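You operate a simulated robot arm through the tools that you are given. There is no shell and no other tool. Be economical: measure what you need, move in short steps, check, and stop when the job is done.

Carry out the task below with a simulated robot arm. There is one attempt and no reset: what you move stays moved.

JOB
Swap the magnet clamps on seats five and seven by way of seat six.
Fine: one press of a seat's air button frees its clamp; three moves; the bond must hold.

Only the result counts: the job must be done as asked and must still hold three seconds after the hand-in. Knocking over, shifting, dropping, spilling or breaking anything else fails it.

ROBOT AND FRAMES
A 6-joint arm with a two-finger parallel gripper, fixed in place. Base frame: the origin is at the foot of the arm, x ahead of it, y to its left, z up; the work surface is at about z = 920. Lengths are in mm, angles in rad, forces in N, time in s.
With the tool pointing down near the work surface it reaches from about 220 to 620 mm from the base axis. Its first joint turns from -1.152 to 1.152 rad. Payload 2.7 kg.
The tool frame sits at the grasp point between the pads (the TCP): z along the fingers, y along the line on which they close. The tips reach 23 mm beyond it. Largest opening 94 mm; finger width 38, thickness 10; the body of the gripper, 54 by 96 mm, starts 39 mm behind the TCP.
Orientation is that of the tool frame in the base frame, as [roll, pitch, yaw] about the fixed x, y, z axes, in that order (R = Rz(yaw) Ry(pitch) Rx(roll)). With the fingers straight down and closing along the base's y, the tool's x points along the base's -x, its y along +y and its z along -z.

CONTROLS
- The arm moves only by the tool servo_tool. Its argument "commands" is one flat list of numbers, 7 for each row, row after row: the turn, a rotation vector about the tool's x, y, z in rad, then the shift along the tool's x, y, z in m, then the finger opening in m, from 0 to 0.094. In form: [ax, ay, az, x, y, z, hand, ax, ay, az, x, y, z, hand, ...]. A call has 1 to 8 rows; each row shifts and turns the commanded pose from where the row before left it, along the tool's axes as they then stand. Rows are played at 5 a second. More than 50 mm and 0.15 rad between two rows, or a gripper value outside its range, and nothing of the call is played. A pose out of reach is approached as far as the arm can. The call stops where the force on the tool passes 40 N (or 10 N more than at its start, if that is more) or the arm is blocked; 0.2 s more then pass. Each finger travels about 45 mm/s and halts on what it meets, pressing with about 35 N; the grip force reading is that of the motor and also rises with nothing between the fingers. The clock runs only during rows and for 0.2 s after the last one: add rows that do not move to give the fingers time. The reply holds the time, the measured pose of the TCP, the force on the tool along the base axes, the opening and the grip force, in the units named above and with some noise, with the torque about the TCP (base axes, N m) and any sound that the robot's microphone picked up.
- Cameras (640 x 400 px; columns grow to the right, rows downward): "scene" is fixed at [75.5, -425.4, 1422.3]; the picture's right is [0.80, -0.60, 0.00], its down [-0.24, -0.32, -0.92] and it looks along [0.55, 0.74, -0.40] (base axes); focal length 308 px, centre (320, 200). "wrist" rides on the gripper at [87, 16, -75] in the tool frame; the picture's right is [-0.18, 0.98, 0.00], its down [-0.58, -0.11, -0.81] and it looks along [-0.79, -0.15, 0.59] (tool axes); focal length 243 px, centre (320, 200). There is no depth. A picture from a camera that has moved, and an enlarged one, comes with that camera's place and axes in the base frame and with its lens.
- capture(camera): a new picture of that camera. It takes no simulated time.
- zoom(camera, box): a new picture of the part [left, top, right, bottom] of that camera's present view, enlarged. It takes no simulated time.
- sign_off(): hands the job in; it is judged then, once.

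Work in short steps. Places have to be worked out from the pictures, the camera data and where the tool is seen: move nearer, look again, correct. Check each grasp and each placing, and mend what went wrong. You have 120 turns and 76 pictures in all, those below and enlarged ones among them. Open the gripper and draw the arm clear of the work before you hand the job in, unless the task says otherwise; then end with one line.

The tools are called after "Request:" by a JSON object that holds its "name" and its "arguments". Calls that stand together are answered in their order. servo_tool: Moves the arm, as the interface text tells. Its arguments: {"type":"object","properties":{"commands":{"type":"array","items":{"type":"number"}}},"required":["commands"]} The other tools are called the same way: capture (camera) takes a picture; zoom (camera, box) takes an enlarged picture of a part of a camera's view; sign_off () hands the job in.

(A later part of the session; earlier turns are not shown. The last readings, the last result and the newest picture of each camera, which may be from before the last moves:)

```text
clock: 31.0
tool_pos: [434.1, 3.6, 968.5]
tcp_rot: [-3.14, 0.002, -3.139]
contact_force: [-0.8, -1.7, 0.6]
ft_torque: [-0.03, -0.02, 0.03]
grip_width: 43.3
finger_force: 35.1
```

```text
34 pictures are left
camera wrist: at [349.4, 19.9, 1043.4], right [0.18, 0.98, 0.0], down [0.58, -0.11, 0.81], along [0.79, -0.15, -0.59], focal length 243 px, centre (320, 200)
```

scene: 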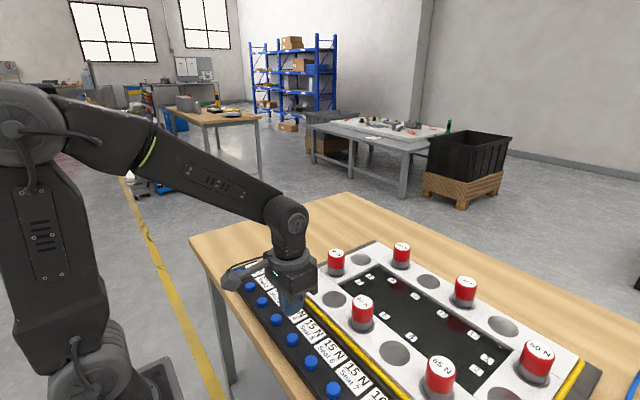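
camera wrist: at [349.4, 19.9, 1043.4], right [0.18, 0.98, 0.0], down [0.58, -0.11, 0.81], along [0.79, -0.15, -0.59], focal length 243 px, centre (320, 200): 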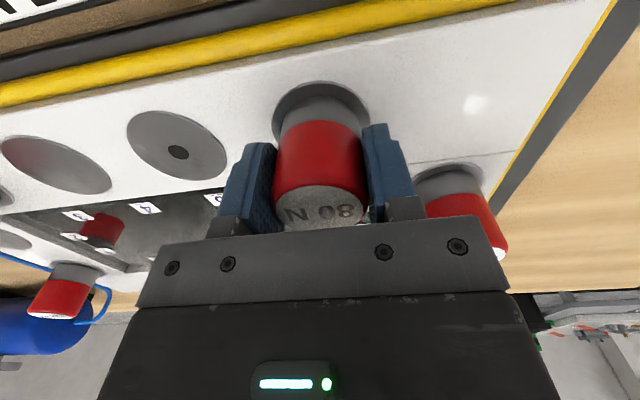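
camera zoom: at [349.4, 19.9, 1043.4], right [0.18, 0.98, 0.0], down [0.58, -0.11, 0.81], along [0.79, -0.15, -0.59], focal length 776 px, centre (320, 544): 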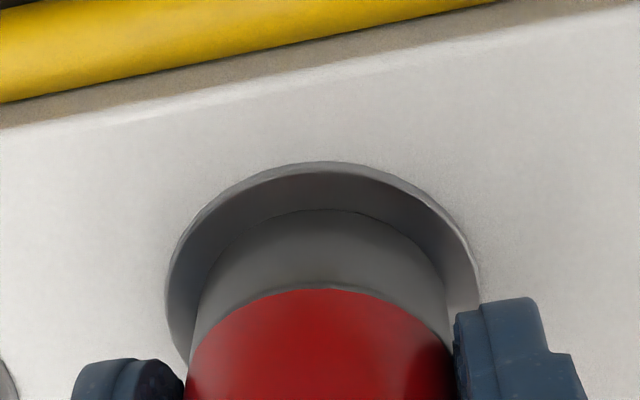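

The disc now sits evenly around the clamp, about 1 mm off toward +x. I correct that, press lightly, release and rise to read the display.

Request:
{"name": "servo_tool", "arguments": {"commands": [0, 0, 0, 0.001, 0, 0, 0.03, 0, 0, 0, 0, 0, 0.001, 0.03, 0, 0, 0, 0, 0, 0, 0.06, 0, 0, 0, 0, 0, 0, 0.094, 0, 0, 0, 0, 0, 0, 0.094, 0, 0, 0, 0, 0, 0, 0.094, 0, 0, 0, 0, 0, -0.03, 0.094, 0, 0, 0, 0, 0, -0.04, 0.094]}}

Request:
{"name": "servo_tool", "arguments": {"commands": [0, 0, 0, 0, 0, -0.045, 0.094, 0, 0, 0, 0.0, -0.04, -0.02, 0.06, 0, 0, 0, 0.02, -0.04, 0, 0.03, 0, 0, 0, 0.02, -0.04, 0, 0, 0, 0, 0, 0.02, -0.04, 0, 0, 0, 0, 0, 0.02, -0.04, 0, 0, 0, 0, 0, 0.02, -0.04, 0, 0]}}

Request:
{"name": "capture", "arguments": {"camera": "wrist"}}

```text
clock: 32.8
tool_pos: [433.5, 5.2, 1039.0]
tcp_rot: [-3.14, 0.001, -3.139]
contact_force: [-0.5, -0.4, -0.2]
ft_torque: [-0.01, 0.0, 0.01]
grip_width: 93.7
finger_force: 0.1
```

```text
clock: 34.4
tool_pos: [333.0, -237.7, 1103.0]
tcp_rot: [-3.141, 0.002, -3.139]
contact_force: [0.3, -0.3, 0.9]
ft_torque: [0.01, 0.01, -0.01]
grip_width: 0.0
finger_force: 30.8
```

```text
33 pictures are left
camera wrist: at [248.2, -222.7, 1177.1], right [0.18, 0.98, 0.0], down [0.58, -0.11, 0.81], along [0.79, -0.15, -0.59], focal length 243 px, centre (320, 200)
```

wrist: 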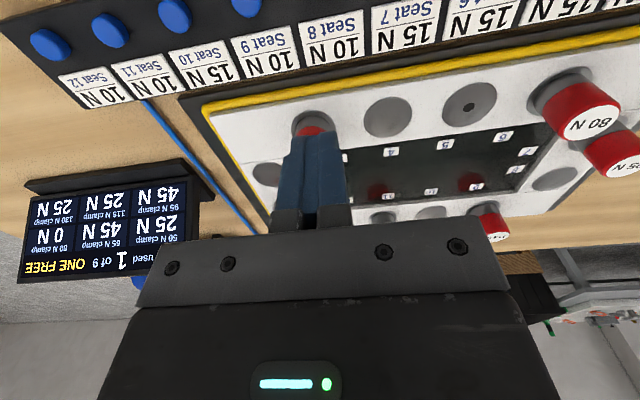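

The clamp is still free, so being centred isn't enough. It may need a firm press to seat, so I press its top with the closed fingers.

Request:
{"name": "servo_tool", "arguments": {"commands": [0, 0, 0, -0.0165, 0.04, 0, 0, 0, 0, 0, -0.0165, 0.04, 0, 0, 0, 0, 0, -0.0165, 0.04, 0, 0, 0, 0, 0, -0.0165, 0.04, 0, 0, 0, 0, 0, -0.0165, 0.04, 0, 0, 0, 0, 0, -0.0175, 0.042, 0, 0, 0, 0, 0, 0, 0, 0.04, 0, 0, 0, 0, 0, 0, 0.03, 0]}}

Request:
{"name": "capture", "arguments": {"camera": "wrist"}}

```text
clock: 36.2
tool_pos: [433.8, 7.0, 1032.5]
tcp_rot: [3.14, 0.002, -3.14]
contact_force: [0.3, 0.4, 0.4]
ft_torque: [0.03, 0.04, 0.03]
grip_width: 0.1
finger_force: 35.0
```

```text
32 pictures are left
camera wrist: at [348.0, 22.3, 1106.8], right [0.18, 0.98, 0.0], down [0.58, -0.11, 0.81], along [0.79, -0.15, -0.59], focal length 243 px, centre (320, 200)
```

wrist: 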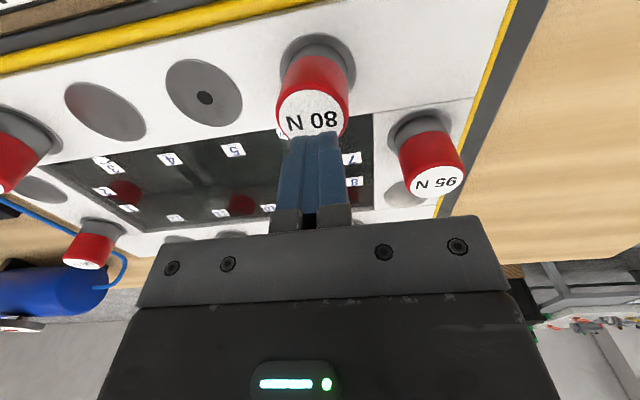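

Request:
{"name": "zoom", "arguments": {"camera": "wrist", "box": [240, 20, 400, 120]}}

Request:
{"name": "zoom", "arguments": {"camera": "wrist", "box": [345, 95, 505, 195]}}

```text
4.00 times, centred on (320, 70) of wrist
camera zoom: at [348.0, 22.3, 1106.8], right [0.18, 0.98, 0.0], down [0.58, -0.11, 0.81], along [0.79, -0.15, -0.59], focal length 970 px, centre (320, 720)
```

zoom: 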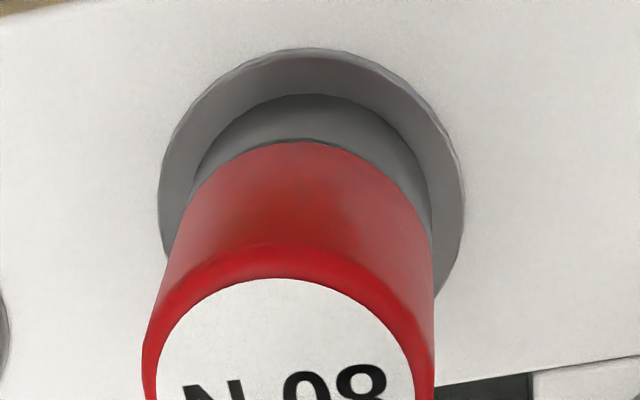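

```text
4.00 times, centred on (425, 145) of wrist
camera zoom: at [348.0, 22.3, 1106.8], right [0.18, 0.98, 0.0], down [0.58, -0.11, 0.81], along [0.79, -0.15, -0.59], focal length 970 px, centre (-100, 420)
```

zoom: 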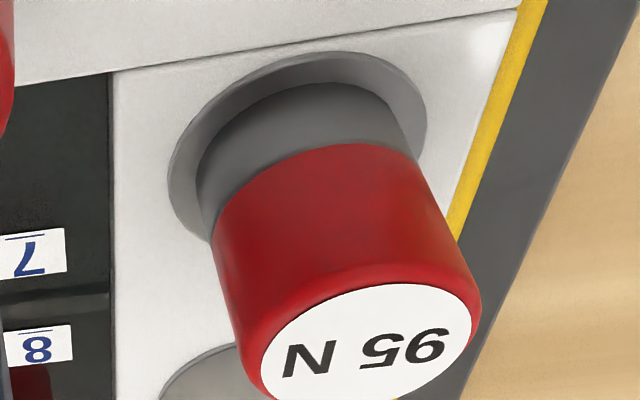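

Zoomed in, clamp 80 is centred on its disc as well as the 95 is. So I shift the fingers over its centre and press down.

Request:
{"name": "servo_tool", "arguments": {"commands": [0, 0, 0, 0.001, -0.0035, 0.01, 0, 0, 0, 0, 0, 0, 0.01, 0, 0, 0, 0, 0, 0, 0.002, 0, 0, 0, 0, 0, 0, 0.002, 0, 0, 0, 0, 0, 0, 0.002, 0, 0, 0, 0, 0, 0, 0.002, 0, 0, 0, 0, 0, 0, 0.002, 0, 0, 0, 0, 0, 0, 0.002, 0]}}

```text
clock: 37.9
tool_pos: [436.1, 2.7, 1008.6]
tcp_rot: [3.141, 0.018, -3.138]
contact_force: [-0.7, -0.5, 3.0]
ft_torque: [0.0, -0.02, 0.01]
grip_width: 0.0
finger_force: 35.0
stopped in row 8: the force on the tool passed its limit at 43 N (the readings are from after the stop); the commanded pose is now the measured one
```

It was pressed to 43 N. I rise, straighten the small tilt, and read the display.

Request:
{"name": "servo_tool", "arguments": {"commands": [0, -0.016, 0, 0, 0, -0.03, 0, 0, 0, 0, 0, 0, -0.03, 0, 0, 0, 0, 0.02, -0.04, -0.02, 0, 0, 0, 0, 0.02, -0.04, -0.01, 0, 0, 0, 0, 0.02, -0.045, 0, 0, 0, 0, 0, 0.02, -0.045, 0, 0, 0, 0, 0, 0.02, -0.045, 0, 0, 0, 0, 0, 0, -0.02, 0, 0]}}

Request:
{"name": "zoom", "arguments": {"camera": "wrist", "box": [0, 100, 320, 300]}}

```text
clock: 39.7
tool_pos: [332.8, -233.1, 1094.7]
tcp_rot: [-3.142, 0.031, -3.135]
contact_force: [-0.7, -0.2, 0.5]
ft_torque: [-0.02, -0.03, -0.01]
grip_width: 0.1
finger_force: 35.4
```

```text
2.00 times, centred on (160, 200) of wrist
camera zoom: at [245.4, -218.1, 1165.8], right [0.18, 0.98, 0.01], down [0.56, -0.11, 0.82], along [0.81, -0.14, -0.57], focal length 485 px, centre (640, 200)
```

zoom: 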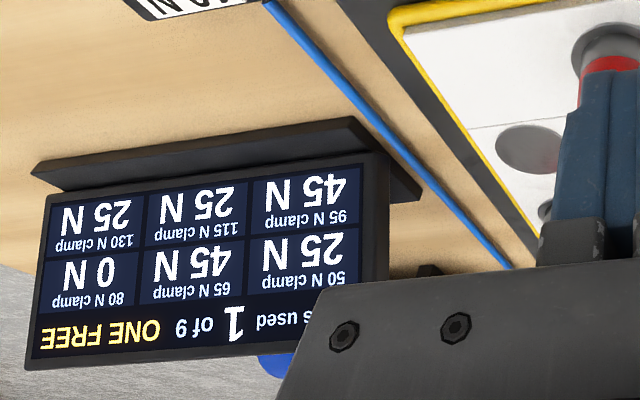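

It still reads "ONE FREE" after a firm press. Seat five now shows a dark spot that no empty seat had before, so I look at it and at the other seats closely.

Request:
{"name": "servo_tool", "arguments": {"commands": [0, 0.03, 0, 0, 0, 0, 0, 0, 0, 0, -0.02, 0.045, 0, 0, 0, 0, 0, -0.02, 0.04, 0, 0, 0, 0, 0, -0.02, 0.04, 0, 0, 0, 0, 0, 0, 0, 0, 0]}}

Request:
{"name": "capture", "arguments": {"camera": "wrist"}}

Request:
{"name": "zoom", "arguments": {"camera": "scene", "box": [320, 300, 440, 375]}}

```text
clock: 40.9
tool_pos: [391.7, -106.7, 1093.6]
tcp_rot: [3.141, 0.001, -3.138]
contact_force: [-0.2, -0.4, -0.3]
ft_torque: [0.02, 0.02, -0.01]
grip_width: 0.1
finger_force: 34.4
```

```text
28 pictures are left
camera wrist: at [308.0, -91.7, 1168.9], right [0.18, 0.98, 0.0], down [0.58, -0.11, 0.81], along [0.79, -0.15, -0.59], focal length 243 px, centre (320, 200)
```

wrist: 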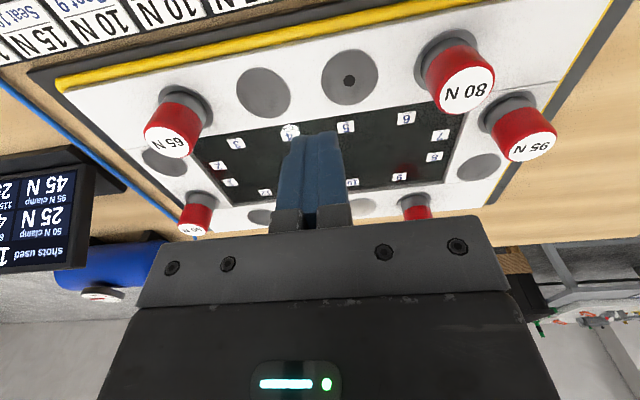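

```text
5.33 times, centred on (380, 338) of scene
camera zoom: at [75.6, -425.3, 1422.3], right [0.8, -0.59, 0.0], down [-0.24, -0.32, -0.92], along [0.55, 0.74, -0.4], focal length 1642 px, centre (0, -533)
```

zoom: 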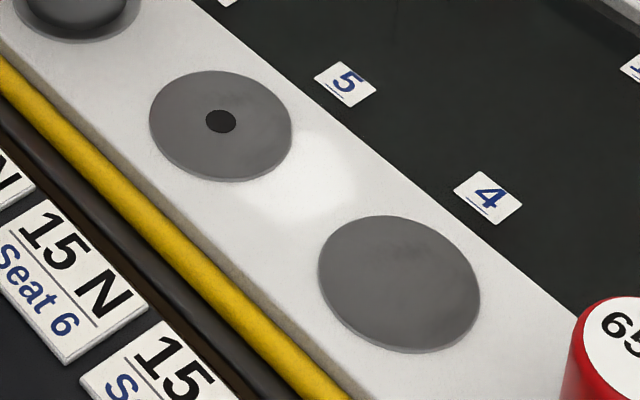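

Clamp 80 is centred and pressed home, yet the display still counts it as free, so seat six probably needs its own air press to engage. I've used one of nine shots, so I go over button six near (295, -97) and try one.

Request:
{"name": "servo_tool", "arguments": {"commands": [0, 0, 0, 0.0242, 0.0024, 0.0296, 0, 0, 0, 0, 0.0242, 0.0024, 0.0296, 0, 0, 0, 0, 0.0242, 0.0024, 0.0296, 0, 0, 0, 0, 0.0242, 0.0024, 0.0296, 0, 0, 0, 0, 0, 0, 0, 0]}}

Request:
{"name": "capture", "arguments": {"camera": "wrist"}}

```text
clock: 42.1
tool_pos: [297.3, -99.3, 975.8]
tcp_rot: [3.141, 0.001, -3.139]
contact_force: [1.1, 0.4, 0.4]
ft_torque: [0.01, -0.02, -0.04]
grip_width: 0.0
finger_force: 34.6
```

```text
26 pictures are left
camera wrist: at [211.9, -83.6, 1049.9], right [0.18, 0.98, 0.0], down [0.58, -0.11, 0.81], along [0.79, -0.15, -0.59], focal length 243 px, centre (320, 200)
```

wrist: 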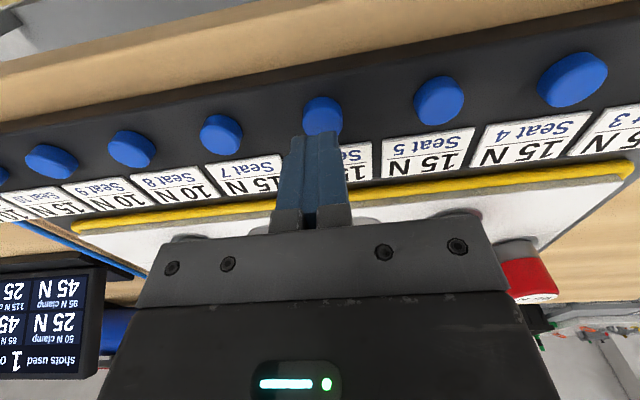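

The view matches the one over button five. I go down and press once.

Request:
{"name": "servo_tool", "arguments": {"commands": [0, 0, 0, 0.001, -0.002, 0.008, 0, 0, 0, 0, 0, 0, 0.007, 0, 0, 0, 0, 0, 0, 0.002, 0, 0, 0, 0, 0, 0, 0.001, 0, 0, 0, 0, 0, 0, 0.001, 0, 0, 0, 0, 0, 0, 0.001, 0, 0, 0, 0, 0, 0, 0.001, 0, 0, 0, 0, 0, 0, 0.001, 0]}}

```text
clock: 43.9
tool_pos: [295.9, -100.9, 954.1]
tcp_rot: [3.141, 0.003, -3.138]
contact_force: [-0.5, -0.4, -0.3]
ft_torque: [0.01, 0.02, 0.03]
grip_width: 0.0
finger_force: 35.4
```

Request:
{"name": "servo_tool", "arguments": {"commands": [0, 0, 0, 0, 0, 0.001, 0, 0, 0, 0, 0, 0, 0.001, 0, 0, 0, 0, 0, 0, 0, 0]}}

```text
clock: 44.7
tool_pos: [294.8, -100.3, 950.4]
tcp_rot: [3.141, 0.002, -3.137]
contact_force: [0.5, 0.0, 1.9]
ft_torque: [0.01, -0.03, 0.01]
grip_width: 0.0
finger_force: 35.2
heard: click
```

The click came. I back off and read the display.

Request:
{"name": "servo_tool", "arguments": {"commands": [0, 0, 0, 0, 0, -0.03, 0, 0, 0, 0, 0, -0.03, -0.03, 0, 0, 0, 0, -0.02, -0.03, -0.03, 0, 0, 0, 0, -0.02, -0.03, -0.03, 0, 0, 0, 0, 0, -0.03, -0.03, 0, 0, 0, 0, 0, 0, 0, 0]}}

Request:
{"name": "capture", "arguments": {"camera": "wrist"}}

```text
clock: 46.1
tool_pos: [334.0, -221.3, 1102.8]
tcp_rot: [-3.14, 0.003, -3.139]
contact_force: [0.0, -0.4, -0.8]
ft_torque: [0.01, 0.0, -0.02]
grip_width: 0.0
finger_force: 34.9
```

```text
25 pictures are left
camera wrist: at [249.6, -205.2, 1177.3], right [0.18, 0.98, 0.0], down [0.58, -0.11, 0.81], along [0.79, -0.15, -0.59], focal length 243 px, centre (320, 200)
```

wrist: 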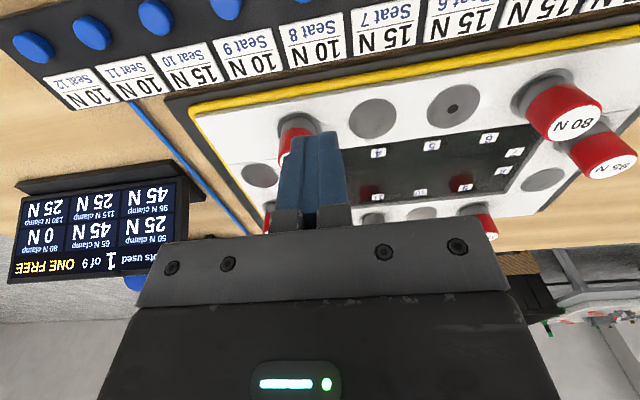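

Shots still read 1, so button six did nothing while the clamp is free. I examine the dark spot on seat five from close by; it may be raised, a hole, or a part left behind.

Request:
{"name": "servo_tool", "arguments": {"commands": [0, 0, 0, -0.005, 0.035, 0.02, 0, 0, 0, 0, -0.005, 0.035, 0.03, 0, 0, 0, 0, -0.005, 0.035, 0.03, 0, 0, 0, 0, 0, 0.03, 0.03, 0, 0, 0, 0, 0, 0, 0, 0]}}

Request:
{"name": "capture", "arguments": {"camera": "wrist"}}

```text
clock: 47.3
tool_pos: [351.1, -85.7, 990.7]
tcp_rot: [3.141, 0.002, -3.138]
contact_force: [-0.1, 0.0, -0.1]
ft_torque: [0.0, -0.02, -0.01]
grip_width: 0.0
finger_force: 35.1
```

```text
24 pictures are left
camera wrist: at [265.4, -70.1, 1065.6], right [0.18, 0.98, 0.0], down [0.58, -0.11, 0.81], along [0.79, -0.15, -0.59], focal length 243 px, centre (320, 200)
```

wrist: 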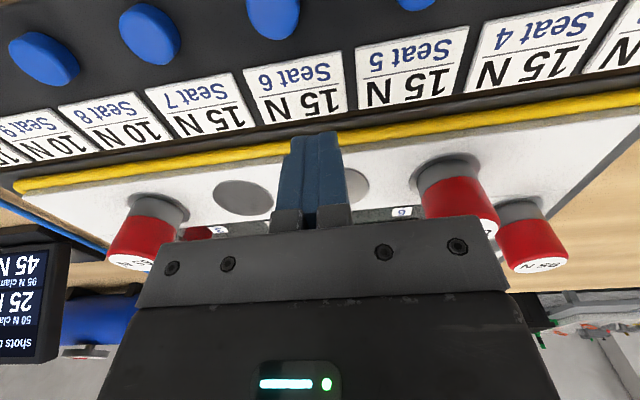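

Request:
{"name": "servo_tool", "arguments": {"commands": [0, 0, 0, -0.04, 0, 0, 0, 0, 0, 0, -0.035, 0, 0, 0, 0, 0, 0, 0, 0, 0, 0]}}

Request:
{"name": "zoom", "arguments": {"camera": "wrist", "box": [240, 40, 400, 140]}}

```text
clock: 48.1
tool_pos: [427.0, -84.3, 990.9]
tcp_rot: [3.142, 0.001, -3.138]
contact_force: [-0.2, 0.8, 0.1]
ft_torque: [-0.02, -0.03, -0.01]
grip_width: 0.0
finger_force: 34.9
```

```text
4.00 times, centred on (320, 90) of wrist
camera zoom: at [341.2, -69.2, 1066.3], right [0.18, 0.98, 0.0], down [0.58, -0.11, 0.81], along [0.79, -0.15, -0.59], focal length 970 px, centre (320, 640)
```

zoom: 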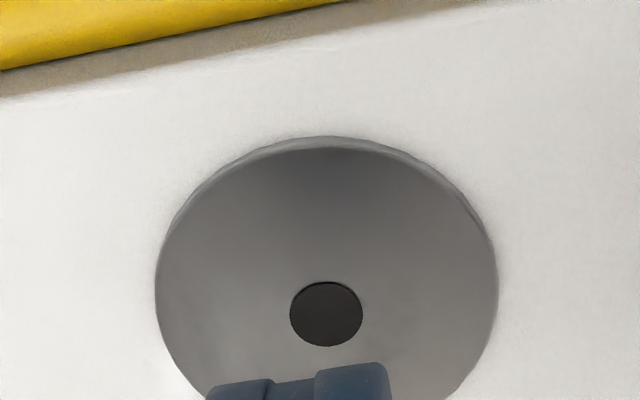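

The spot is a flat mark centred on the seat. Comparing top with base, clamp 80 may lean about 3° toward -y. I clear the arm and check it against the 95 from the scene camera.

Request:
{"name": "servo_tool", "arguments": {"commands": [0, 0, 0, 0, 0, -0.045, 0.03, 0, 0, 0, 0, 0, -0.045, 0.06, 0, 0, 0, 0, 0.03, -0.03, 0.094, 0, 0, 0, 0, 0.03, -0.03, 0.094, 0, 0, 0, -0.007, 0.03, -0.01, 0.094, 0, 0, 0, 0, 0, 0, 0.094]}}

Request:
{"name": "zoom", "arguments": {"camera": "scene", "box": [325, 285, 389, 325]}}

Request:
{"name": "zoom", "arguments": {"camera": "scene", "box": [310, 240, 374, 280]}}

Request:
{"name": "zoom", "arguments": {"camera": "wrist", "box": [200, 0, 456, 160]}}

```text
clock: 49.5
tool_pos: [431.3, 6.0, 1152.4]
tcp_rot: [-3.142, 0.002, -3.139]
contact_force: [0.5, 1.0, 0.4]
ft_torque: [0.01, 0.02, -0.04]
grip_width: 94.0
finger_force: 0.0
```

```text
10.00 times, centred on (357, 305) of scene
camera zoom: at [75.6, -425.3, 1422.3], right [0.8, -0.6, 0.0], down [-0.24, -0.32, -0.92], along [0.55, 0.74, -0.4], focal length 3078 px, centre (-50, -850)
```

zoom: 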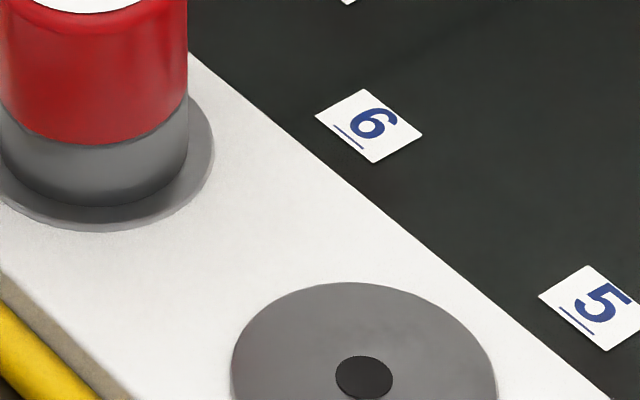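

```text
10.00 times, centred on (342, 260) of scene
camera zoom: at [75.6, -425.3, 1422.3], right [0.8, -0.6, 0.0], down [-0.24, -0.32, -0.92], along [0.55, 0.74, -0.4], focal length 3078 px, centre (100, -400)
```

zoom: 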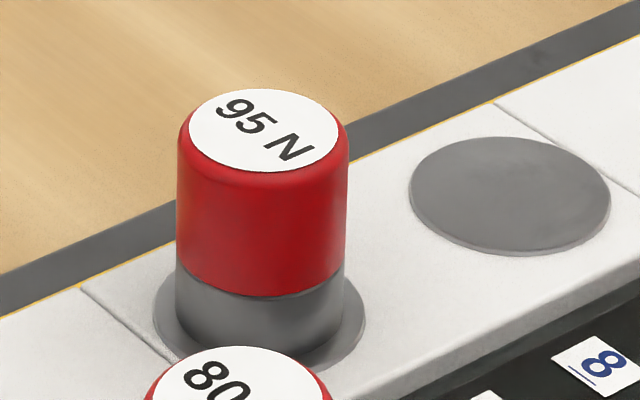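

```text
2.50 times, centred on (328, 80) of wrist
camera zoom: at [345.6, 20.9, 1227.1], right [0.18, 0.98, 0.0], down [0.58, -0.11, 0.81], along [0.79, -0.15, -0.59], focal length 606 px, centre (300, 500)
```

zoom: 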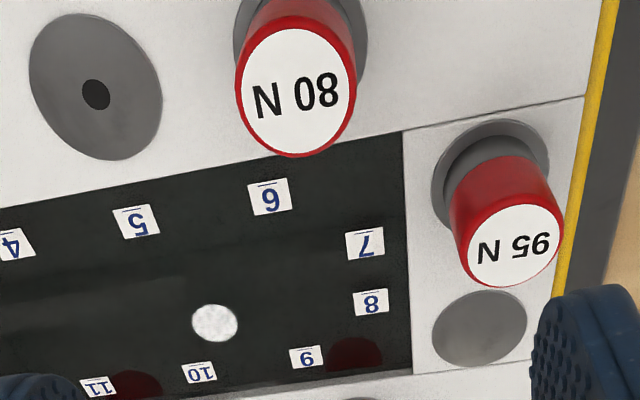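

Request:
{"name": "zoom", "arguments": {"camera": "scene", "box": [318, 268, 398, 318]}}

```text
8.00 times, centred on (358, 293) of scene
camera zoom: at [75.6, -425.3, 1422.3], right [0.8, -0.6, 0.0], down [-0.24, -0.32, -0.92], along [0.55, 0.74, -0.4], focal length 2463 px, centre (16, -544)
```

zoom: 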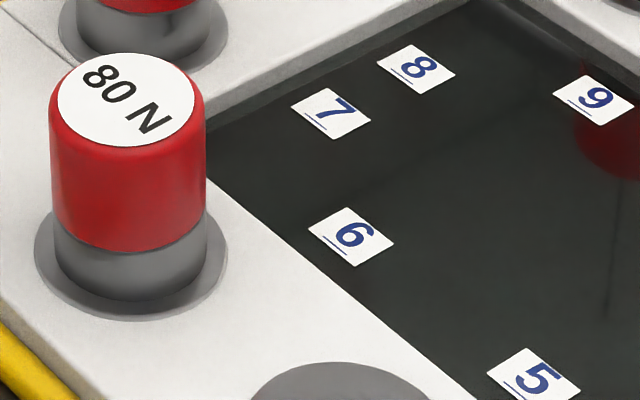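

The scene view settles it: clamp 80 leans about 5° toward -x/-y, with a rounder top ellipse and its base offset from its top. It isn't flat on the seat, so it can't hold. I grip it again to lift and look underneath.

Request:
{"name": "servo_tool", "arguments": {"commands": [0, 0, 0, 0, -0.0025, 0.042, 0.094, 0, 0, 0, 0, 0, 0.042, 0.094, 0, 0, 0, 0, 0, 0.042, 0.094, 0, 0, 0, 0, 0, 0.042, 0.094, 0, 0, 0, 0, 0, 0.014, 0.07, 0, 0, 0, 0, 0, 0, 0.03, 0, 0, 0, 0, 0, 0, 0.03, 0, 0, 0, 0, 0, 0, 0.03]}}

Request:
{"name": "servo_tool", "arguments": {"commands": [0, 0, 0, 0, 0, 0, 0.03, 0, 0, 0, 0, 0, -0.004, 0.03, 0, 0, 0, 0, 0, -0.008, 0.03, 0, 0, 0, 0, 0, -0.01, 0.03, 0, 0, 0, 0, 0, -0.01, 0.03, 0, 0, 0, 0, 0, 0, 0.03]}}

Request:
{"name": "zoom", "arguments": {"camera": "scene", "box": [308, 250, 404, 310]}}

```text
clock: 51.3
tool_pos: [432.3, 3.0, 970.4]
tcp_rot: [-3.141, 0.002, -3.139]
contact_force: [0.1, -0.1, 0.0]
ft_torque: [-0.01, 0.0, -0.01]
grip_width: 43.2
finger_force: 35.0
```

```text
clock: 52.7
tool_pos: [432.7, 2.8, 1002.4]
tcp_rot: [3.141, 0.002, -3.139]
contact_force: [-0.1, -0.2, -3.3]
ft_torque: [-0.04, -0.01, 0.03]
grip_width: 42.9
finger_force: 34.4
```

```text
6.67 times, centred on (356, 280) of scene
camera zoom: at [75.6, -425.4, 1422.3], right [0.8, -0.6, 0.0], down [-0.24, -0.32, -0.92], along [0.55, 0.74, -0.4], focal length 2052 px, centre (80, -333)
```

zoom: 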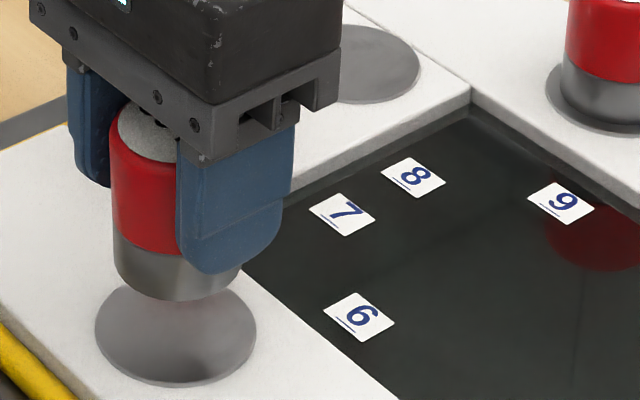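

The lift was clean this time with no slip, and seat six itself is bare and clean. Something must be under the clamp's base, so I raise it to tip its underside toward the scene camera.

Request:
{"name": "servo_tool", "arguments": {"commands": [0, 0, 0, 0, 0, -0.015, 0.03, 0, 0, 0, 0, 0, -0.025, 0.03, 0, 0, 0, 0, 0, -0.03, 0.03, 0, 0, 0, 0, 0, -0.03, 0.03, 0, 0, 0, 0, 0, -0.03, 0.03, 0, 0, 0, 0, 0, -0.03, 0.03, 0, 0, 0, 0, 0, -0.02, 0.03, 0, 0, 0, 0, 0, -0.01, 0.03]}}

Request:
{"name": "servo_tool", "arguments": {"commands": [0.08, 0, 0, 0, 0, 0, 0.03, 0.12, 0, 0, 0, 0, 0, 0.03, 0.13, 0, 0, 0, 0, 0, 0.03, 0.13, 0, 0, 0, 0, 0, 0.03, 0.13, 0, 0, 0, 0, 0, 0.03, 0.13, 0, 0, 0, 0, 0, 0.03, 0.13, 0, 0, 0, 0, 0, 0.03, 0.1, 0, 0, 0, 0, 0, 0.03]}}

Request:
{"name": "capture", "arguments": {"camera": "scene"}}

```text
clock: 54.5
tool_pos: [432.0, 3.1, 1191.5]
tcp_rot: [-3.141, 0.001, -3.138]
contact_force: [0.1, 0.1, -2.9]
ft_torque: [-0.02, -0.01, 0.03]
grip_width: 43.2
finger_force: 34.5
```

```text
clock: 56.3
tool_pos: [432.4, 2.7, 1192.8]
tcp_rot: [-2.191, 0.002, -3.138]
contact_force: [0.3, 0.4, -4.2]
ft_torque: [0.04, 0.01, 0.0]
grip_width: 43.1
finger_force: 34.9
```

```text
17 pictures are left
```

scene: 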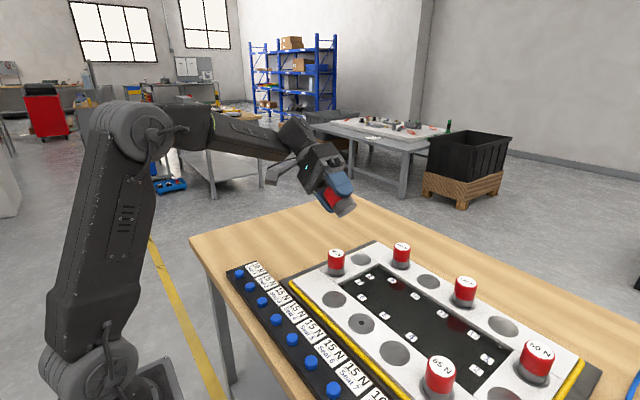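

Request:
{"name": "zoom", "arguments": {"camera": "scene", "box": [300, 165, 364, 225]}}

```text
6.67 times, centred on (332, 195) of scene
camera zoom: at [75.6, -425.3, 1422.3], right [0.8, -0.6, 0.0], down [-0.24, -0.32, -0.92], along [0.55, 0.74, -0.4], focal length 2052 px, centre (240, 233)
```

zoom: 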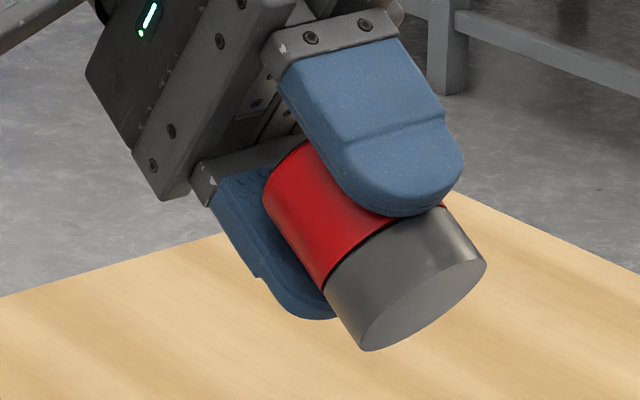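

The underside is flat and clean. I turn the tool back upright and measure the clamp's tilt in the hand from a nearly level view.

Request:
{"name": "servo_tool", "arguments": {"commands": [-0.08, 0, 0, 0, 0, 0, 0.03, -0.12, 0, 0, 0, 0, 0, 0.03, -0.13, 0, 0, 0, 0, 0, 0.03, -0.13, 0, 0, 0, 0, 0, 0.03, -0.13, 0, 0, 0, 0, 0, 0.03, -0.13, 0, 0, 0, 0, 0, 0.03, -0.13, 0, 0, 0, 0, 0, 0.03, -0.1, 0, 0, 0, 0, 0, 0.03]}}

Request:
{"name": "zoom", "arguments": {"camera": "scene", "box": [296, 165, 376, 215]}}

```text
clock: 58.1
tool_pos: [432.5, 2.0, 1191.4]
tcp_rot: [3.141, 0.002, -3.138]
contact_force: [0.7, 0.0, -3.0]
ft_torque: [-0.02, 0.01, 0.02]
grip_width: 42.9
finger_force: 35.4
```

```text
8.00 times, centred on (336, 190) of scene
camera zoom: at [75.6, -425.4, 1422.3], right [0.8, -0.6, 0.0], down [-0.24, -0.32, -0.92], along [0.55, 0.74, -0.4], focal length 2463 px, centre (192, 280)
```

zoom: 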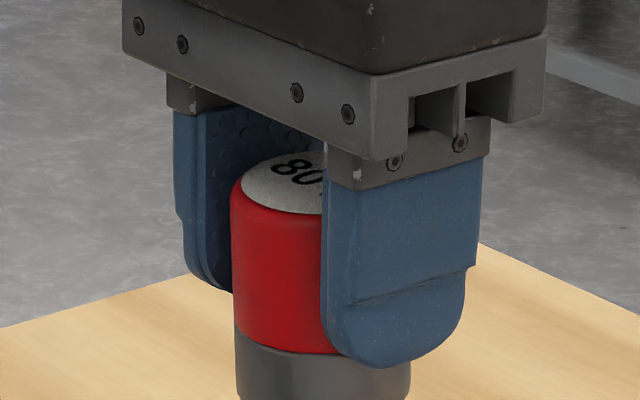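

In the hand the clamp's top leans about 3° toward -x; the pads hold it straight in y. I lower to 15 mm above the seat, turn the tool +0.055 rad about y to make the base level, and check.

Request:
{"name": "servo_tool", "arguments": {"commands": [0, 0, 0, 0, 0.002, 0.02, 0.03, 0, 0, 0, 0, 0, 0.035, 0.03, 0, 0, 0, 0, 0, 0.04, 0.03, 0, 0, 0, 0, 0, 0.04, 0.03, 0, 0, 0, 0, 0, 0.035, 0.03, 0, 0, 0, 0, 0, 0.022, 0.03, 0, 0, 0, 0, 0, 0.012, 0.03, 0, 0.055, 0, 0, 0, 0, 0.03]}}

Request:
{"name": "zoom", "arguments": {"camera": "scene", "box": [314, 262, 394, 312]}}

Request:
{"name": "zoom", "arguments": {"camera": "wrist", "box": [220, 30, 420, 155]}}

```text
clock: 59.9
tool_pos: [433.2, 5.0, 987.1]
tcp_rot: [-3.14, -0.054, -3.138]
contact_force: [-0.3, -0.1, -3.2]
ft_torque: [-0.01, 0.01, 0.0]
grip_width: 42.9
finger_force: 34.9
```

```text
8.00 times, centred on (354, 287) of scene
camera zoom: at [75.6, -425.4, 1422.3], right [0.8, -0.6, 0.0], down [-0.24, -0.32, -0.92], along [0.55, 0.74, -0.4], focal length 2463 px, centre (48, -496)
```

zoom: 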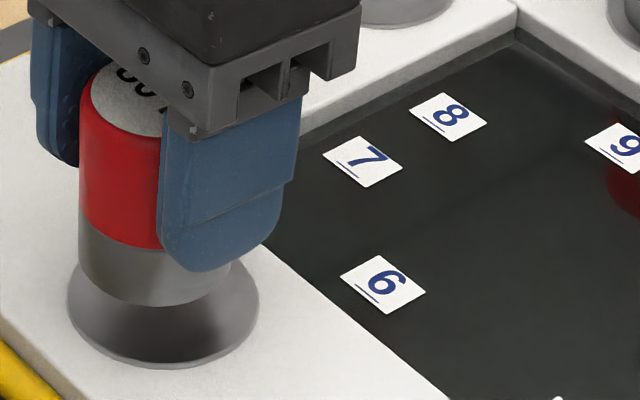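

```text
3.20 times, centred on (320, 92) of wrist
camera zoom: at [351.3, 20.5, 1066.5], right [0.18, 0.98, -0.01], down [0.62, -0.11, 0.77], along [0.76, -0.15, -0.63], focal length 776 px, centre (320, 544)
```

zoom: 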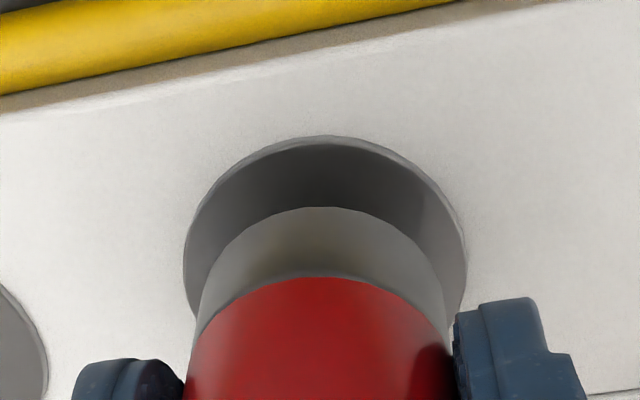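

The clamp is now upright. Its base needs about +2.5 mm in x to be centred, so I correct that and lower to contact.

Request:
{"name": "servo_tool", "arguments": {"commands": [0, 0, 0, -0.0026, 0.0004, 0, 0.03, 0, 0, 0, -0.0002, 0, 0.004, 0.03, 0, 0, 0, -0.0002, 0, 0.004, 0.03, 0, 0, 0, -0.0001, 0, 0.002, 0.03, 0, 0, 0, -0.0001, 0, 0.002, 0.03, 0, 0, 0, -0.0001, 0, 0.002, 0.03, 0, 0, 0, 0, 0, 0.001, 0.03, 0, 0, 0, 0, 0, 0.001, 0.03]}}

```text
clock: 61.7
tool_pos: [433.6, 5.4, 971.4]
tcp_rot: [-3.141, -0.054, -3.137]
contact_force: [-0.7, 0.4, -3.1]
ft_torque: [0.05, 0.0, 0.01]
grip_width: 43.0
finger_force: 34.6
```

Not in contact yet (only the 3 N weight shows). I go on in 1 mm rows.

Request:
{"name": "servo_tool", "arguments": {"commands": [0, 0, 0, 0, 0, 0.001, 0.03, 0, 0, 0, 0, 0, 0.001, 0.03, 0, 0, 0, 0, 0, 0.001, 0.03, 0, 0, 0, 0, 0, 0, 0.03]}}

```text
clock: 62.7
tool_pos: [435.0, 5.9, 971.0]
tcp_rot: [-3.142, -0.051, -3.139]
contact_force: [-8.5, -1.1, 23.6]
ft_torque: [-0.03, 0.33, 0.06]
grip_width: 42.9
finger_force: 34.4
```

It is in contact at 23.6 N and centred, with some stored side force. I relieve the push, open, and look for a change.

Request:
{"name": "servo_tool", "arguments": {"commands": [0, 0, 0, 0, 0, -0.0012, 0.03, 0, 0, 0, 0, 0, 0, 0.03, 0, 0, 0, 0, 0, 0, 0.05, 0, 0, 0, 0, 0, 0, 0.07, 0, 0, 0, 0, 0, 0, 0.094, 0, 0, 0, 0, 0, 0, 0.094]}}

Request:
{"name": "zoom", "arguments": {"camera": "scene", "box": [314, 262, 394, 312]}}

```text
clock: 64.1
tool_pos: [433.8, 5.2, 971.1]
tcp_rot: [3.141, -0.055, -3.137]
contact_force: [-0.6, 0.2, 0.4]
ft_torque: [0.06, 0.0, -0.03]
grip_width: 94.2
finger_force: 0.0
```

```text
8.00 times, centred on (354, 287) of scene
camera zoom: at [75.5, -425.4, 1422.3], right [0.8, -0.6, 0.0], down [-0.24, -0.32, -0.92], along [0.55, 0.74, -0.4], focal length 2463 px, centre (48, -496)
```

zoom: 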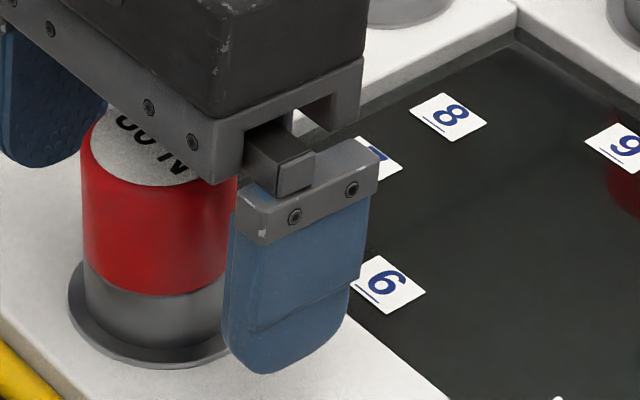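

It looks upright and centred. I rise, straighten the tool, and read the display.

Request:
{"name": "servo_tool", "arguments": {"commands": [0, 0, 0, 0, 0, -0.04, 0.094, 0, 0, 0, 0, 0, -0.04, 0.094, 0, -0.055, 0, 0, -0.02, -0.03, 0.06, 0, 0, 0, 0.02, -0.04, -0.015, 0.03, 0, 0, 0, 0.02, -0.045, 0, 0, 0, 0, 0, 0.02, -0.045, 0, 0, 0, 0, 0, 0.02, -0.045, 0, 0, 0, 0, 0, 0.02, -0.04, 0, 0]}}

Request:
{"name": "capture", "arguments": {"camera": "wrist"}}

```text
clock: 65.9
tool_pos: [339.7, -228.5, 1094.7]
tcp_rot: [-3.141, 0.003, -3.137]
contact_force: [-0.3, -1.0, -0.7]
ft_torque: [0.03, 0.02, 0.0]
grip_width: 0.0
finger_force: 31.3
```

```text
11 pictures are left
camera wrist: at [254.4, -214.5, 1169.7], right [0.18, 0.98, 0.0], down [0.58, -0.11, 0.81], along [0.79, -0.14, -0.59], focal length 243 px, centre (320, 200)
```

wrist: 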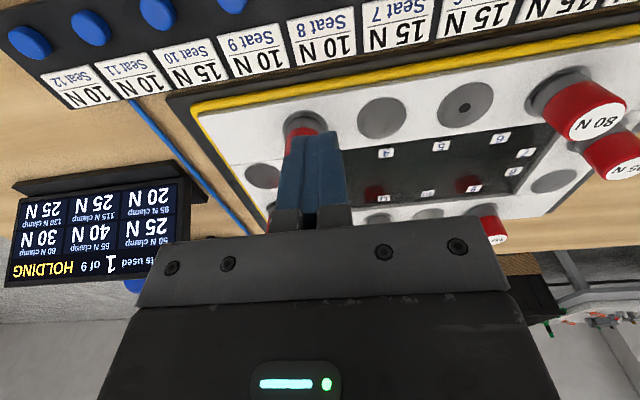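

"HOLDING": the clamp grips once it stands upright, with the 80 now carrying 30 N. Next I press button seven at about (294.5, -162.4).

Request:
{"name": "servo_tool", "arguments": {"commands": [0, 0, 0, 0.0113, 0.0165, 0.03, 0, 0, 0, 0, 0.0113, 0.0165, 0.03, 0, 0, 0, 0, 0.0113, 0.0165, 0.03, 0, 0, 0, 0, 0.0113, 0.0166, 0.03, 0, 0, 0, 0, 0, 0, 0.01, 0, 0, 0, 0, 0, 0, 0.006, 0, 0, 0, 0, 0, 0, 0.003, 0, 0, 0, 0, 0, 0, 0, 0]}}

```text
clock: 67.7
tool_pos: [294.6, -164.8, 955.2]
tcp_rot: [3.14, 0.002, -3.138]
contact_force: [0.2, -1.0, -0.4]
ft_torque: [0.01, 0.01, 0.03]
grip_width: 0.2
finger_force: 35.6
```

Just above the button, I nudge +1.5 mm in y and press in 1 mm rows.

Request:
{"name": "servo_tool", "arguments": {"commands": [0, 0, 0, 0, 0.0015, 0.001, 0, 0, 0, 0, 0, 0, 0.001, 0, 0, 0, 0, 0, 0, 0.001, 0, 0, 0, 0, 0, 0, 0.001, 0, 0, 0, 0, 0, 0, 0, 0]}}

```text
clock: 68.9
tool_pos: [296.5, -162.6, 951.8]
tcp_rot: [3.141, 0.003, -3.138]
contact_force: [0.7, 1.1, 2.9]
ft_torque: [-0.01, -0.03, 0.0]
grip_width: 0.0
finger_force: 34.9
heard: click
```

Click heard. I rise and travel to clamp 95, near (503, 83.5), opening on the way.

Request:
{"name": "servo_tool", "arguments": {"commands": [0, 0, 0, 0, 0, -0.04, 0, 0, 0, 0, 0, 0, -0.04, 0, 0, 0, 0, -0.005, 0.005, -0.04, 0, 0, 0, 0, -0.029, 0.034, 0, 0, 0, 0, 0, -0.029, 0.034, 0, 0, 0, 0, 0, -0.029, 0.035, 0, 0.02, 0, 0, 0, -0.029, 0.035, 0, 0.05, 0, 0, 0, -0.029, 0.035, 0, 0.094]}}

Request:
{"name": "servo_tool", "arguments": {"commands": [0, 0, 0, -0.028, 0.034, 0, 0.094, 0, 0, 0, -0.0285, 0.034, 0, 0.094, 0, 0, 0, 0, 0, 0.03, 0.094, 0, 0, 0, 0, 0, 0.02, 0.094, 0, 0, 0, 0, 0, 0, 0.094]}}

Request:
{"name": "capture", "arguments": {"camera": "wrist"}}

```text
clock: 70.7
tool_pos: [446.7, 14.1, 1070.8]
tcp_rot: [3.141, 0.001, -3.136]
contact_force: [-0.2, -0.3, 0.3]
ft_torque: [0.0, 0.01, 0.02]
grip_width: 66.5
finger_force: 0.2
```

```text
clock: 71.9
tool_pos: [502.3, 83.8, 1021.0]
tcp_rot: [3.141, 0.001, -3.139]
contact_force: [0.0, -0.5, -0.9]
ft_torque: [0.0, -0.01, 0.0]
grip_width: 94.0
finger_force: 0.0
```

```text
10 pictures are left
camera wrist: at [416.7, 99.2, 1096.0], right [0.18, 0.98, 0.0], down [0.58, -0.11, 0.81], along [0.79, -0.15, -0.59], focal length 243 px, centre (320, 200)
```

wrist: 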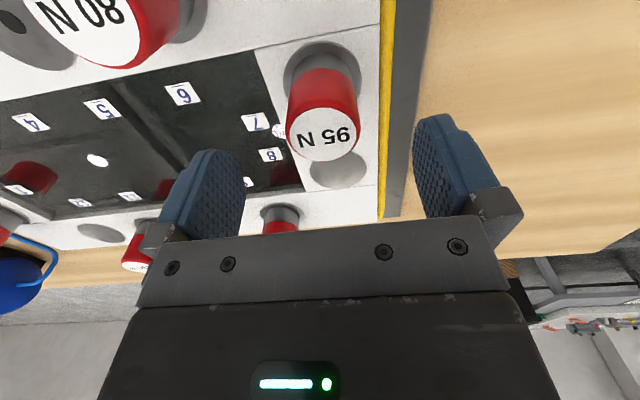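

Clamp 95's top is at (504.6, 84.8). I correct, lower to 966 and grip.

Request:
{"name": "servo_tool", "arguments": {"commands": [0, 0, 0, -0.002, 0.001, 0.02, 0.094, 0, 0, 0, 0, 0, 0.02, 0.094, 0, 0, 0, 0, 0, 0.015, 0.094, 0, 0, 0, 0, 0, 0, 0.07, 0, 0, 0, 0, 0, 0, 0.03, 0, 0, 0, 0, 0, 0, 0.03, 0, 0, 0, 0, 0, 0, 0.03, 0, 0, 0, 0, 0, 0, 0.03]}}

```text
clock: 73.7
tool_pos: [504.9, 84.5, 966.9]
tcp_rot: [3.142, 0.003, -3.139]
contact_force: [1.2, 0.9, 0.2]
ft_torque: [0.06, 0.0, 0.01]
grip_width: 43.2
finger_force: 34.6
```

Gripped at 43.2 mm. I lift very slowly and watch for resistance.

Request:
{"name": "servo_tool", "arguments": {"commands": [0, 0, 0, 0, 0, -0.001, 0.03, 0, 0, 0, 0, 0, -0.001, 0.03, 0, 0, 0, 0, 0, 0, 0.03]}}

```text
clock: 74.5
tool_pos: [503.6, 85.6, 969.1]
tcp_rot: [3.141, 0.002, -3.138]
contact_force: [-0.3, -0.3, 0.3]
ft_torque: [0.0, 0.03, -0.05]
grip_width: 43.3
finger_force: 35.1
```

Request:
{"name": "servo_tool", "arguments": {"commands": [0, 0, 0, 0, 0, -0.002, 0.03, 0, 0, 0, 0, 0, -0.002, 0.03, 0, 0, 0, 0, 0, 0, 0.03]}}

Request:
{"name": "zoom", "arguments": {"camera": "wrist", "box": [220, 40, 440, 230]}}

```text
clock: 75.3
tool_pos: [503.8, 84.7, 973.8]
tcp_rot: [-3.141, 0.003, -3.139]
contact_force: [0.3, -0.7, -1.9]
ft_torque: [0.04, 0.03, -0.01]
grip_width: 43.3
finger_force: 34.8
```

```text
2.11 times, centred on (330, 135) of wrist
camera zoom: at [418.5, 100.4, 1047.6], right [0.18, 0.98, 0.0], down [0.58, -0.11, 0.81], along [0.79, -0.15, -0.59], focal length 511 px, centre (299, 337)
```

zoom: 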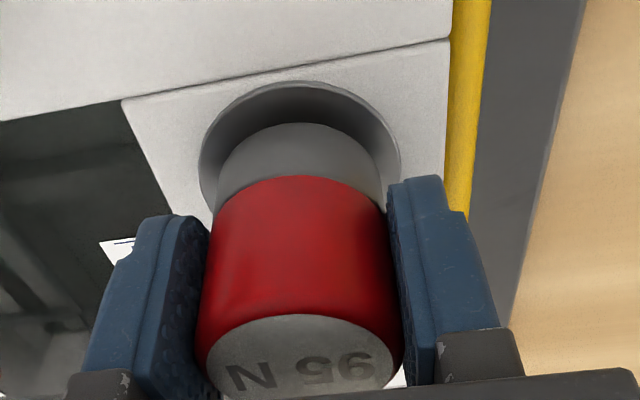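

It is lifted about 6 mm with no slip. I raise it 70 mm to clear clamp 80, then carry it toward seat five at (434, -85.6).

Request:
{"name": "servo_tool", "arguments": {"commands": [0, 0, 0, 0, 0, -0.004, 0.03, 0, 0, 0, 0, 0, -0.008, 0.03, 0, 0, 0, 0, 0, -0.012, 0.03, 0, 0, 0, 0, 0, -0.014, 0.03, 0, 0, 0, 0, 0, -0.014, 0.03, 0, 0, 0, 0, 0, -0.012, 0.03, 0, 0, 0, 0, 0, -0.006, 0.03, 0, 0, 0, 0, 0, 0, 0.03]}}

Request:
{"name": "servo_tool", "arguments": {"commands": [0, 0, 0, 0.005, -0.012, 0, 0.03, 0, 0, 0, 0.009, -0.022, 0, 0.03, 0, 0, 0, 0.012, -0.028, 0, 0.03, 0, 0, 0, 0.012, -0.03, 0, 0.03, 0, 0, 0, 0.012, -0.03, 0, 0.03, 0, 0, 0, 0.01, -0.026, 0, 0.03, 0, 0, 0, 0.007, -0.016, 0, 0.03, 0, 0, 0, 0.003, -0.0065, 0, 0.03]}}

Request:
{"name": "servo_tool", "arguments": {"commands": [0, 0, 0, 0, 0, 0.012, 0.03, 0, 0, 0, 0, 0, 0.018, 0.03, 0, 0, 0, 0, 0, 0.016, 0.03, 0, 0, 0, 0, 0, 0.01, 0.03, 0, 0, 0, 0, 0, 0, 0.03]}}

Request:
{"name": "zoom", "arguments": {"camera": "wrist", "box": [220, 40, 440, 230]}}

```text
clock: 77.1
tool_pos: [503.3, 84.5, 1042.4]
tcp_rot: [-3.141, 0.001, -3.138]
contact_force: [0.3, -0.2, -3.1]
ft_torque: [-0.01, -0.01, -0.01]
grip_width: 43.3
finger_force: 35.7
```

```text
clock: 78.9
tool_pos: [434.1, -85.9, 1041.3]
tcp_rot: [-3.141, 0.001, -3.138]
contact_force: [-1.2, 0.2, -3.7]
ft_torque: [-0.03, 0.02, -0.01]
grip_width: 43.3
finger_force: 35.1
```

```text
clock: 80.1
tool_pos: [434.7, -87.0, 985.8]
tcp_rot: [3.141, 0.003, -3.138]
contact_force: [0.6, 0.4, -3.0]
ft_torque: [0.0, 0.0, -0.01]
grip_width: 43.5
finger_force: 34.7
```

```text
2.11 times, centred on (330, 135) of wrist
camera zoom: at [349.3, -70.8, 1060.6], right [0.18, 0.98, 0.0], down [0.58, -0.11, 0.81], along [0.79, -0.15, -0.59], focal length 511 px, centre (299, 337)
```

zoom: 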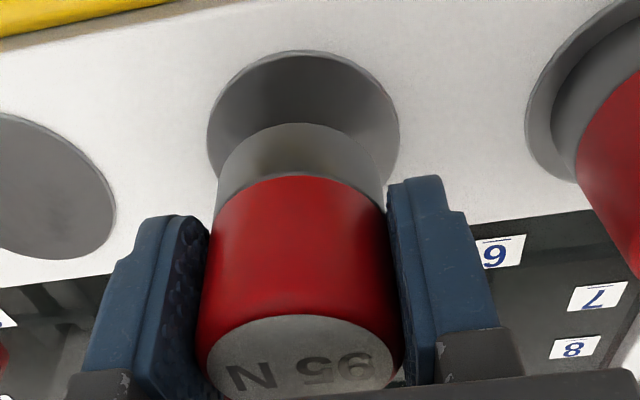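

The clamp is upright in the hand and nearly over seat five. I shift -1 mm in x and +1 mm in y, then lower.

Request:
{"name": "servo_tool", "arguments": {"commands": [0, 0, 0, 0.001, 0.001, 0.002, 0.03, 0, 0, 0, 0, 0, 0.004, 0.03, 0, 0, 0, 0, 0, 0.004, 0.03, 0, 0, 0, 0, 0, 0.003, 0.03, 0, 0, 0, 0, 0, 0.002, 0.03, 0, 0, 0, 0, 0, 0.001, 0.03, 0, 0, 0, 0, 0, 0.001, 0.03, 0, 0, 0, 0, 0, 0, 0.03]}}

```text
clock: 81.9
tool_pos: [433.3, -85.2, 969.5]
tcp_rot: [-3.141, 0.003, -3.139]
contact_force: [0.4, -0.3, -3.4]
ft_torque: [0.02, -0.02, 0.01]
grip_width: 43.4
finger_force: 35.4
```

Request:
{"name": "servo_tool", "arguments": {"commands": [0, 0, 0, 0, 0, 0.001, 0.03, 0, 0, 0, 0, 0, 0.001, 0.03, 0, 0, 0, 0, 0, 0.0007, 0.03, 0, 0, 0, 0, 0, 0, 0.03]}}

```text
clock: 82.9
tool_pos: [433.6, -84.3, 966.9]
tcp_rot: [-3.142, 0.002, -3.137]
contact_force: [0.0, 0.0, -1.7]
ft_torque: [-0.01, 0.0, 0.0]
grip_width: 43.3
finger_force: 35.4
```

Contact is just starting (-1.7 N). One more step down.

Request:
{"name": "servo_tool", "arguments": {"commands": [0, 0, 0, 0, 0, 0.0006, 0.03, 0, 0, 0, 0, 0, 0.0006, 0.03, 0, 0, 0, 0, 0, 0, 0.03]}}

```text
clock: 83.7
tool_pos: [433.5, -83.6, 967.0]
tcp_rot: [-3.141, 0.003, -3.139]
contact_force: [-7.3, 1.9, 17.2]
ft_torque: [0.09, 0.22, -0.03]
grip_width: 43.1
finger_force: 34.6
```

Firm contact at 17 N. I relieve it, open, rise and read the display.

Request:
{"name": "servo_tool", "arguments": {"commands": [0, 0, 0, 0, 0, -0.0008, 0.03, 0, 0, 0, 0, 0, 0, 0.03, 0, 0, 0, 0, 0, 0, 0.05, 0, 0, 0, 0, 0, 0, 0.07, 0, 0, 0, 0, 0, 0, 0.094, 0, 0, 0, 0, 0, 0, 0.094, 0, 0, 0, 0, 0, -0.04, 0.094, 0, 0, 0, 0, 0, -0.045, 0.094]}}

Request:
{"name": "servo_tool", "arguments": {"commands": [0, 0, 0, 0.02, -0.03, -0.03, 0.06, 0, 0, 0, 0.025, -0.035, -0.02, 0.03, 0, 0, 0, 0.025, -0.04, 0, 0, 0, 0, 0, 0.025, -0.04, 0, 0, 0, 0, 0, 0, 0, 0, 0]}}

Request:
{"name": "capture", "arguments": {"camera": "wrist"}}

```text
clock: 85.5
tool_pos: [433.4, -84.6, 1051.4]
tcp_rot: [3.14, 0.003, -3.14]
contact_force: [0.0, 0.2, 0.4]
ft_torque: [0.01, 0.01, 0.02]
grip_width: 93.9
finger_force: 0.0
```

```text
clock: 86.7
tool_pos: [338.1, -230.3, 1103.8]
tcp_rot: [3.141, 0.002, -3.138]
contact_force: [-0.7, 0.3, -0.4]
ft_torque: [-0.02, -0.01, -0.01]
grip_width: 0.2
finger_force: 10.9
```

```text
7 pictures are left
camera wrist: at [252.5, -214.8, 1177.2], right [0.18, 0.98, 0.0], down [0.58, -0.11, 0.81], along [0.79, -0.15, -0.59], focal length 243 px, centre (320, 200)
```

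wrist: 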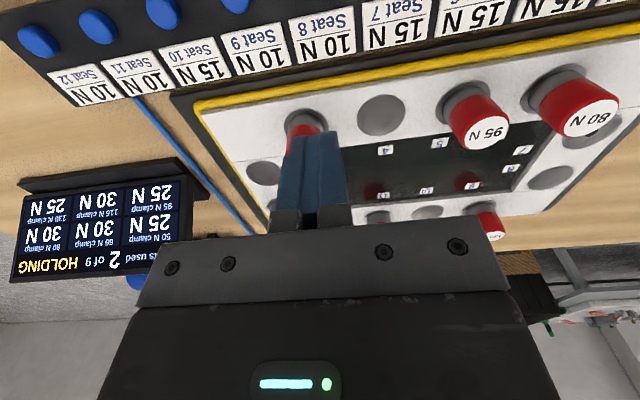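

"HOLDING", two shots used, and clamp 95 is on seat five. Now I press button six at (295, -100.4).

Request:
{"name": "servo_tool", "arguments": {"commands": [0, 0, 0, 0.0086, 0.026, 0.025, 0, 0, 0, 0, 0.0086, 0.026, 0.025, 0, 0, 0, 0, 0.0086, 0.026, 0.025, 0, 0, 0, 0, 0.0086, 0.026, 0.025, 0, 0, 0, 0, 0.0086, 0.026, 0.025, 0, 0, 0, 0, 0, 0, 0.016, 0, 0, 0, 0, 0, 0, 0.006, 0, 0, 0, 0, 0, 0, 0, 0]}}

```text
clock: 88.5
tool_pos: [294.1, -99.0, 955.2]
tcp_rot: [3.141, 0.002, -3.138]
contact_force: [0.0, 0.6, 1.1]
ft_torque: [0.0, 0.02, -0.01]
grip_width: 0.2
finger_force: 34.6
```

Request:
{"name": "servo_tool", "arguments": {"commands": [0, 0, 0, -0.001, -0.001, 0.001, 0, 0, 0, 0, 0, 0, 0.001, 0, 0, 0, 0, 0, 0, 0.001, 0, 0, 0, 0, 0, 0, 0.001, 0, 0, 0, 0, 0, 0, 0, 0]}}

```text
clock: 89.7
tool_pos: [296.6, -101.1, 950.6]
tcp_rot: [3.141, 0.002, -3.138]
contact_force: [-0.2, -0.1, 2.9]
ft_torque: [0.02, 0.02, 0.01]
grip_width: 0.0
finger_force: 34.6
heard: click
```

Click heard. I return above clamp 80 on seat six at (434, 5).

Request:
{"name": "servo_tool", "arguments": {"commands": [0, 0, 0, 0, 0, -0.04, 0, 0, 0, 0, 0, 0, -0.04, 0, 0, 0, 0, 0, 0, -0.04, 0, 0, 0, 0, -0.0343, 0.0265, 0, 0.03, 0, 0, 0, -0.0343, 0.0265, 0, 0.06, 0, 0, 0, -0.0343, 0.0265, 0, 0.094, 0, 0, 0, -0.0343, 0.0265, 0, 0.094, 0, 0, 0, 0, 0, 0, 0.094]}}

Request:
{"name": "servo_tool", "arguments": {"commands": [0, 0, 0, 0, 0, 0.03, 0.094, 0, 0, 0, 0, 0, 0.02, 0.094, 0, 0, 0, 0, 0, 0, 0.094]}}

Request:
{"name": "capture", "arguments": {"camera": "wrist"}}

```text
clock: 91.5
tool_pos: [433.4, 6.4, 1072.1]
tcp_rot: [-3.141, 0.002, -3.139]
contact_force: [0.3, 0.4, -0.4]
ft_torque: [-0.03, 0.01, -0.03]
grip_width: 94.1
finger_force: 0.0
```

```text
clock: 92.3
tool_pos: [433.1, 4.4, 1021.8]
tcp_rot: [3.142, 0.001, -3.139]
contact_force: [-0.4, -0.2, 1.4]
ft_torque: [0.0, 0.01, 0.02]
grip_width: 93.9
finger_force: 0.0
```

```text
6 pictures are left
camera wrist: at [347.7, 20.3, 1095.3], right [0.18, 0.98, 0.0], down [0.58, -0.11, 0.81], along [0.79, -0.15, -0.59], focal length 243 px, centre (320, 200)
```

wrist: 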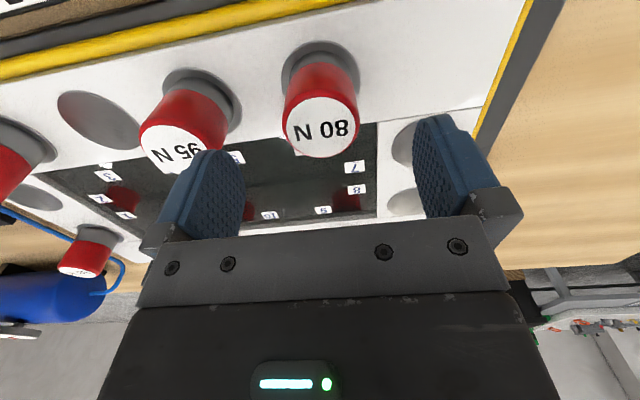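

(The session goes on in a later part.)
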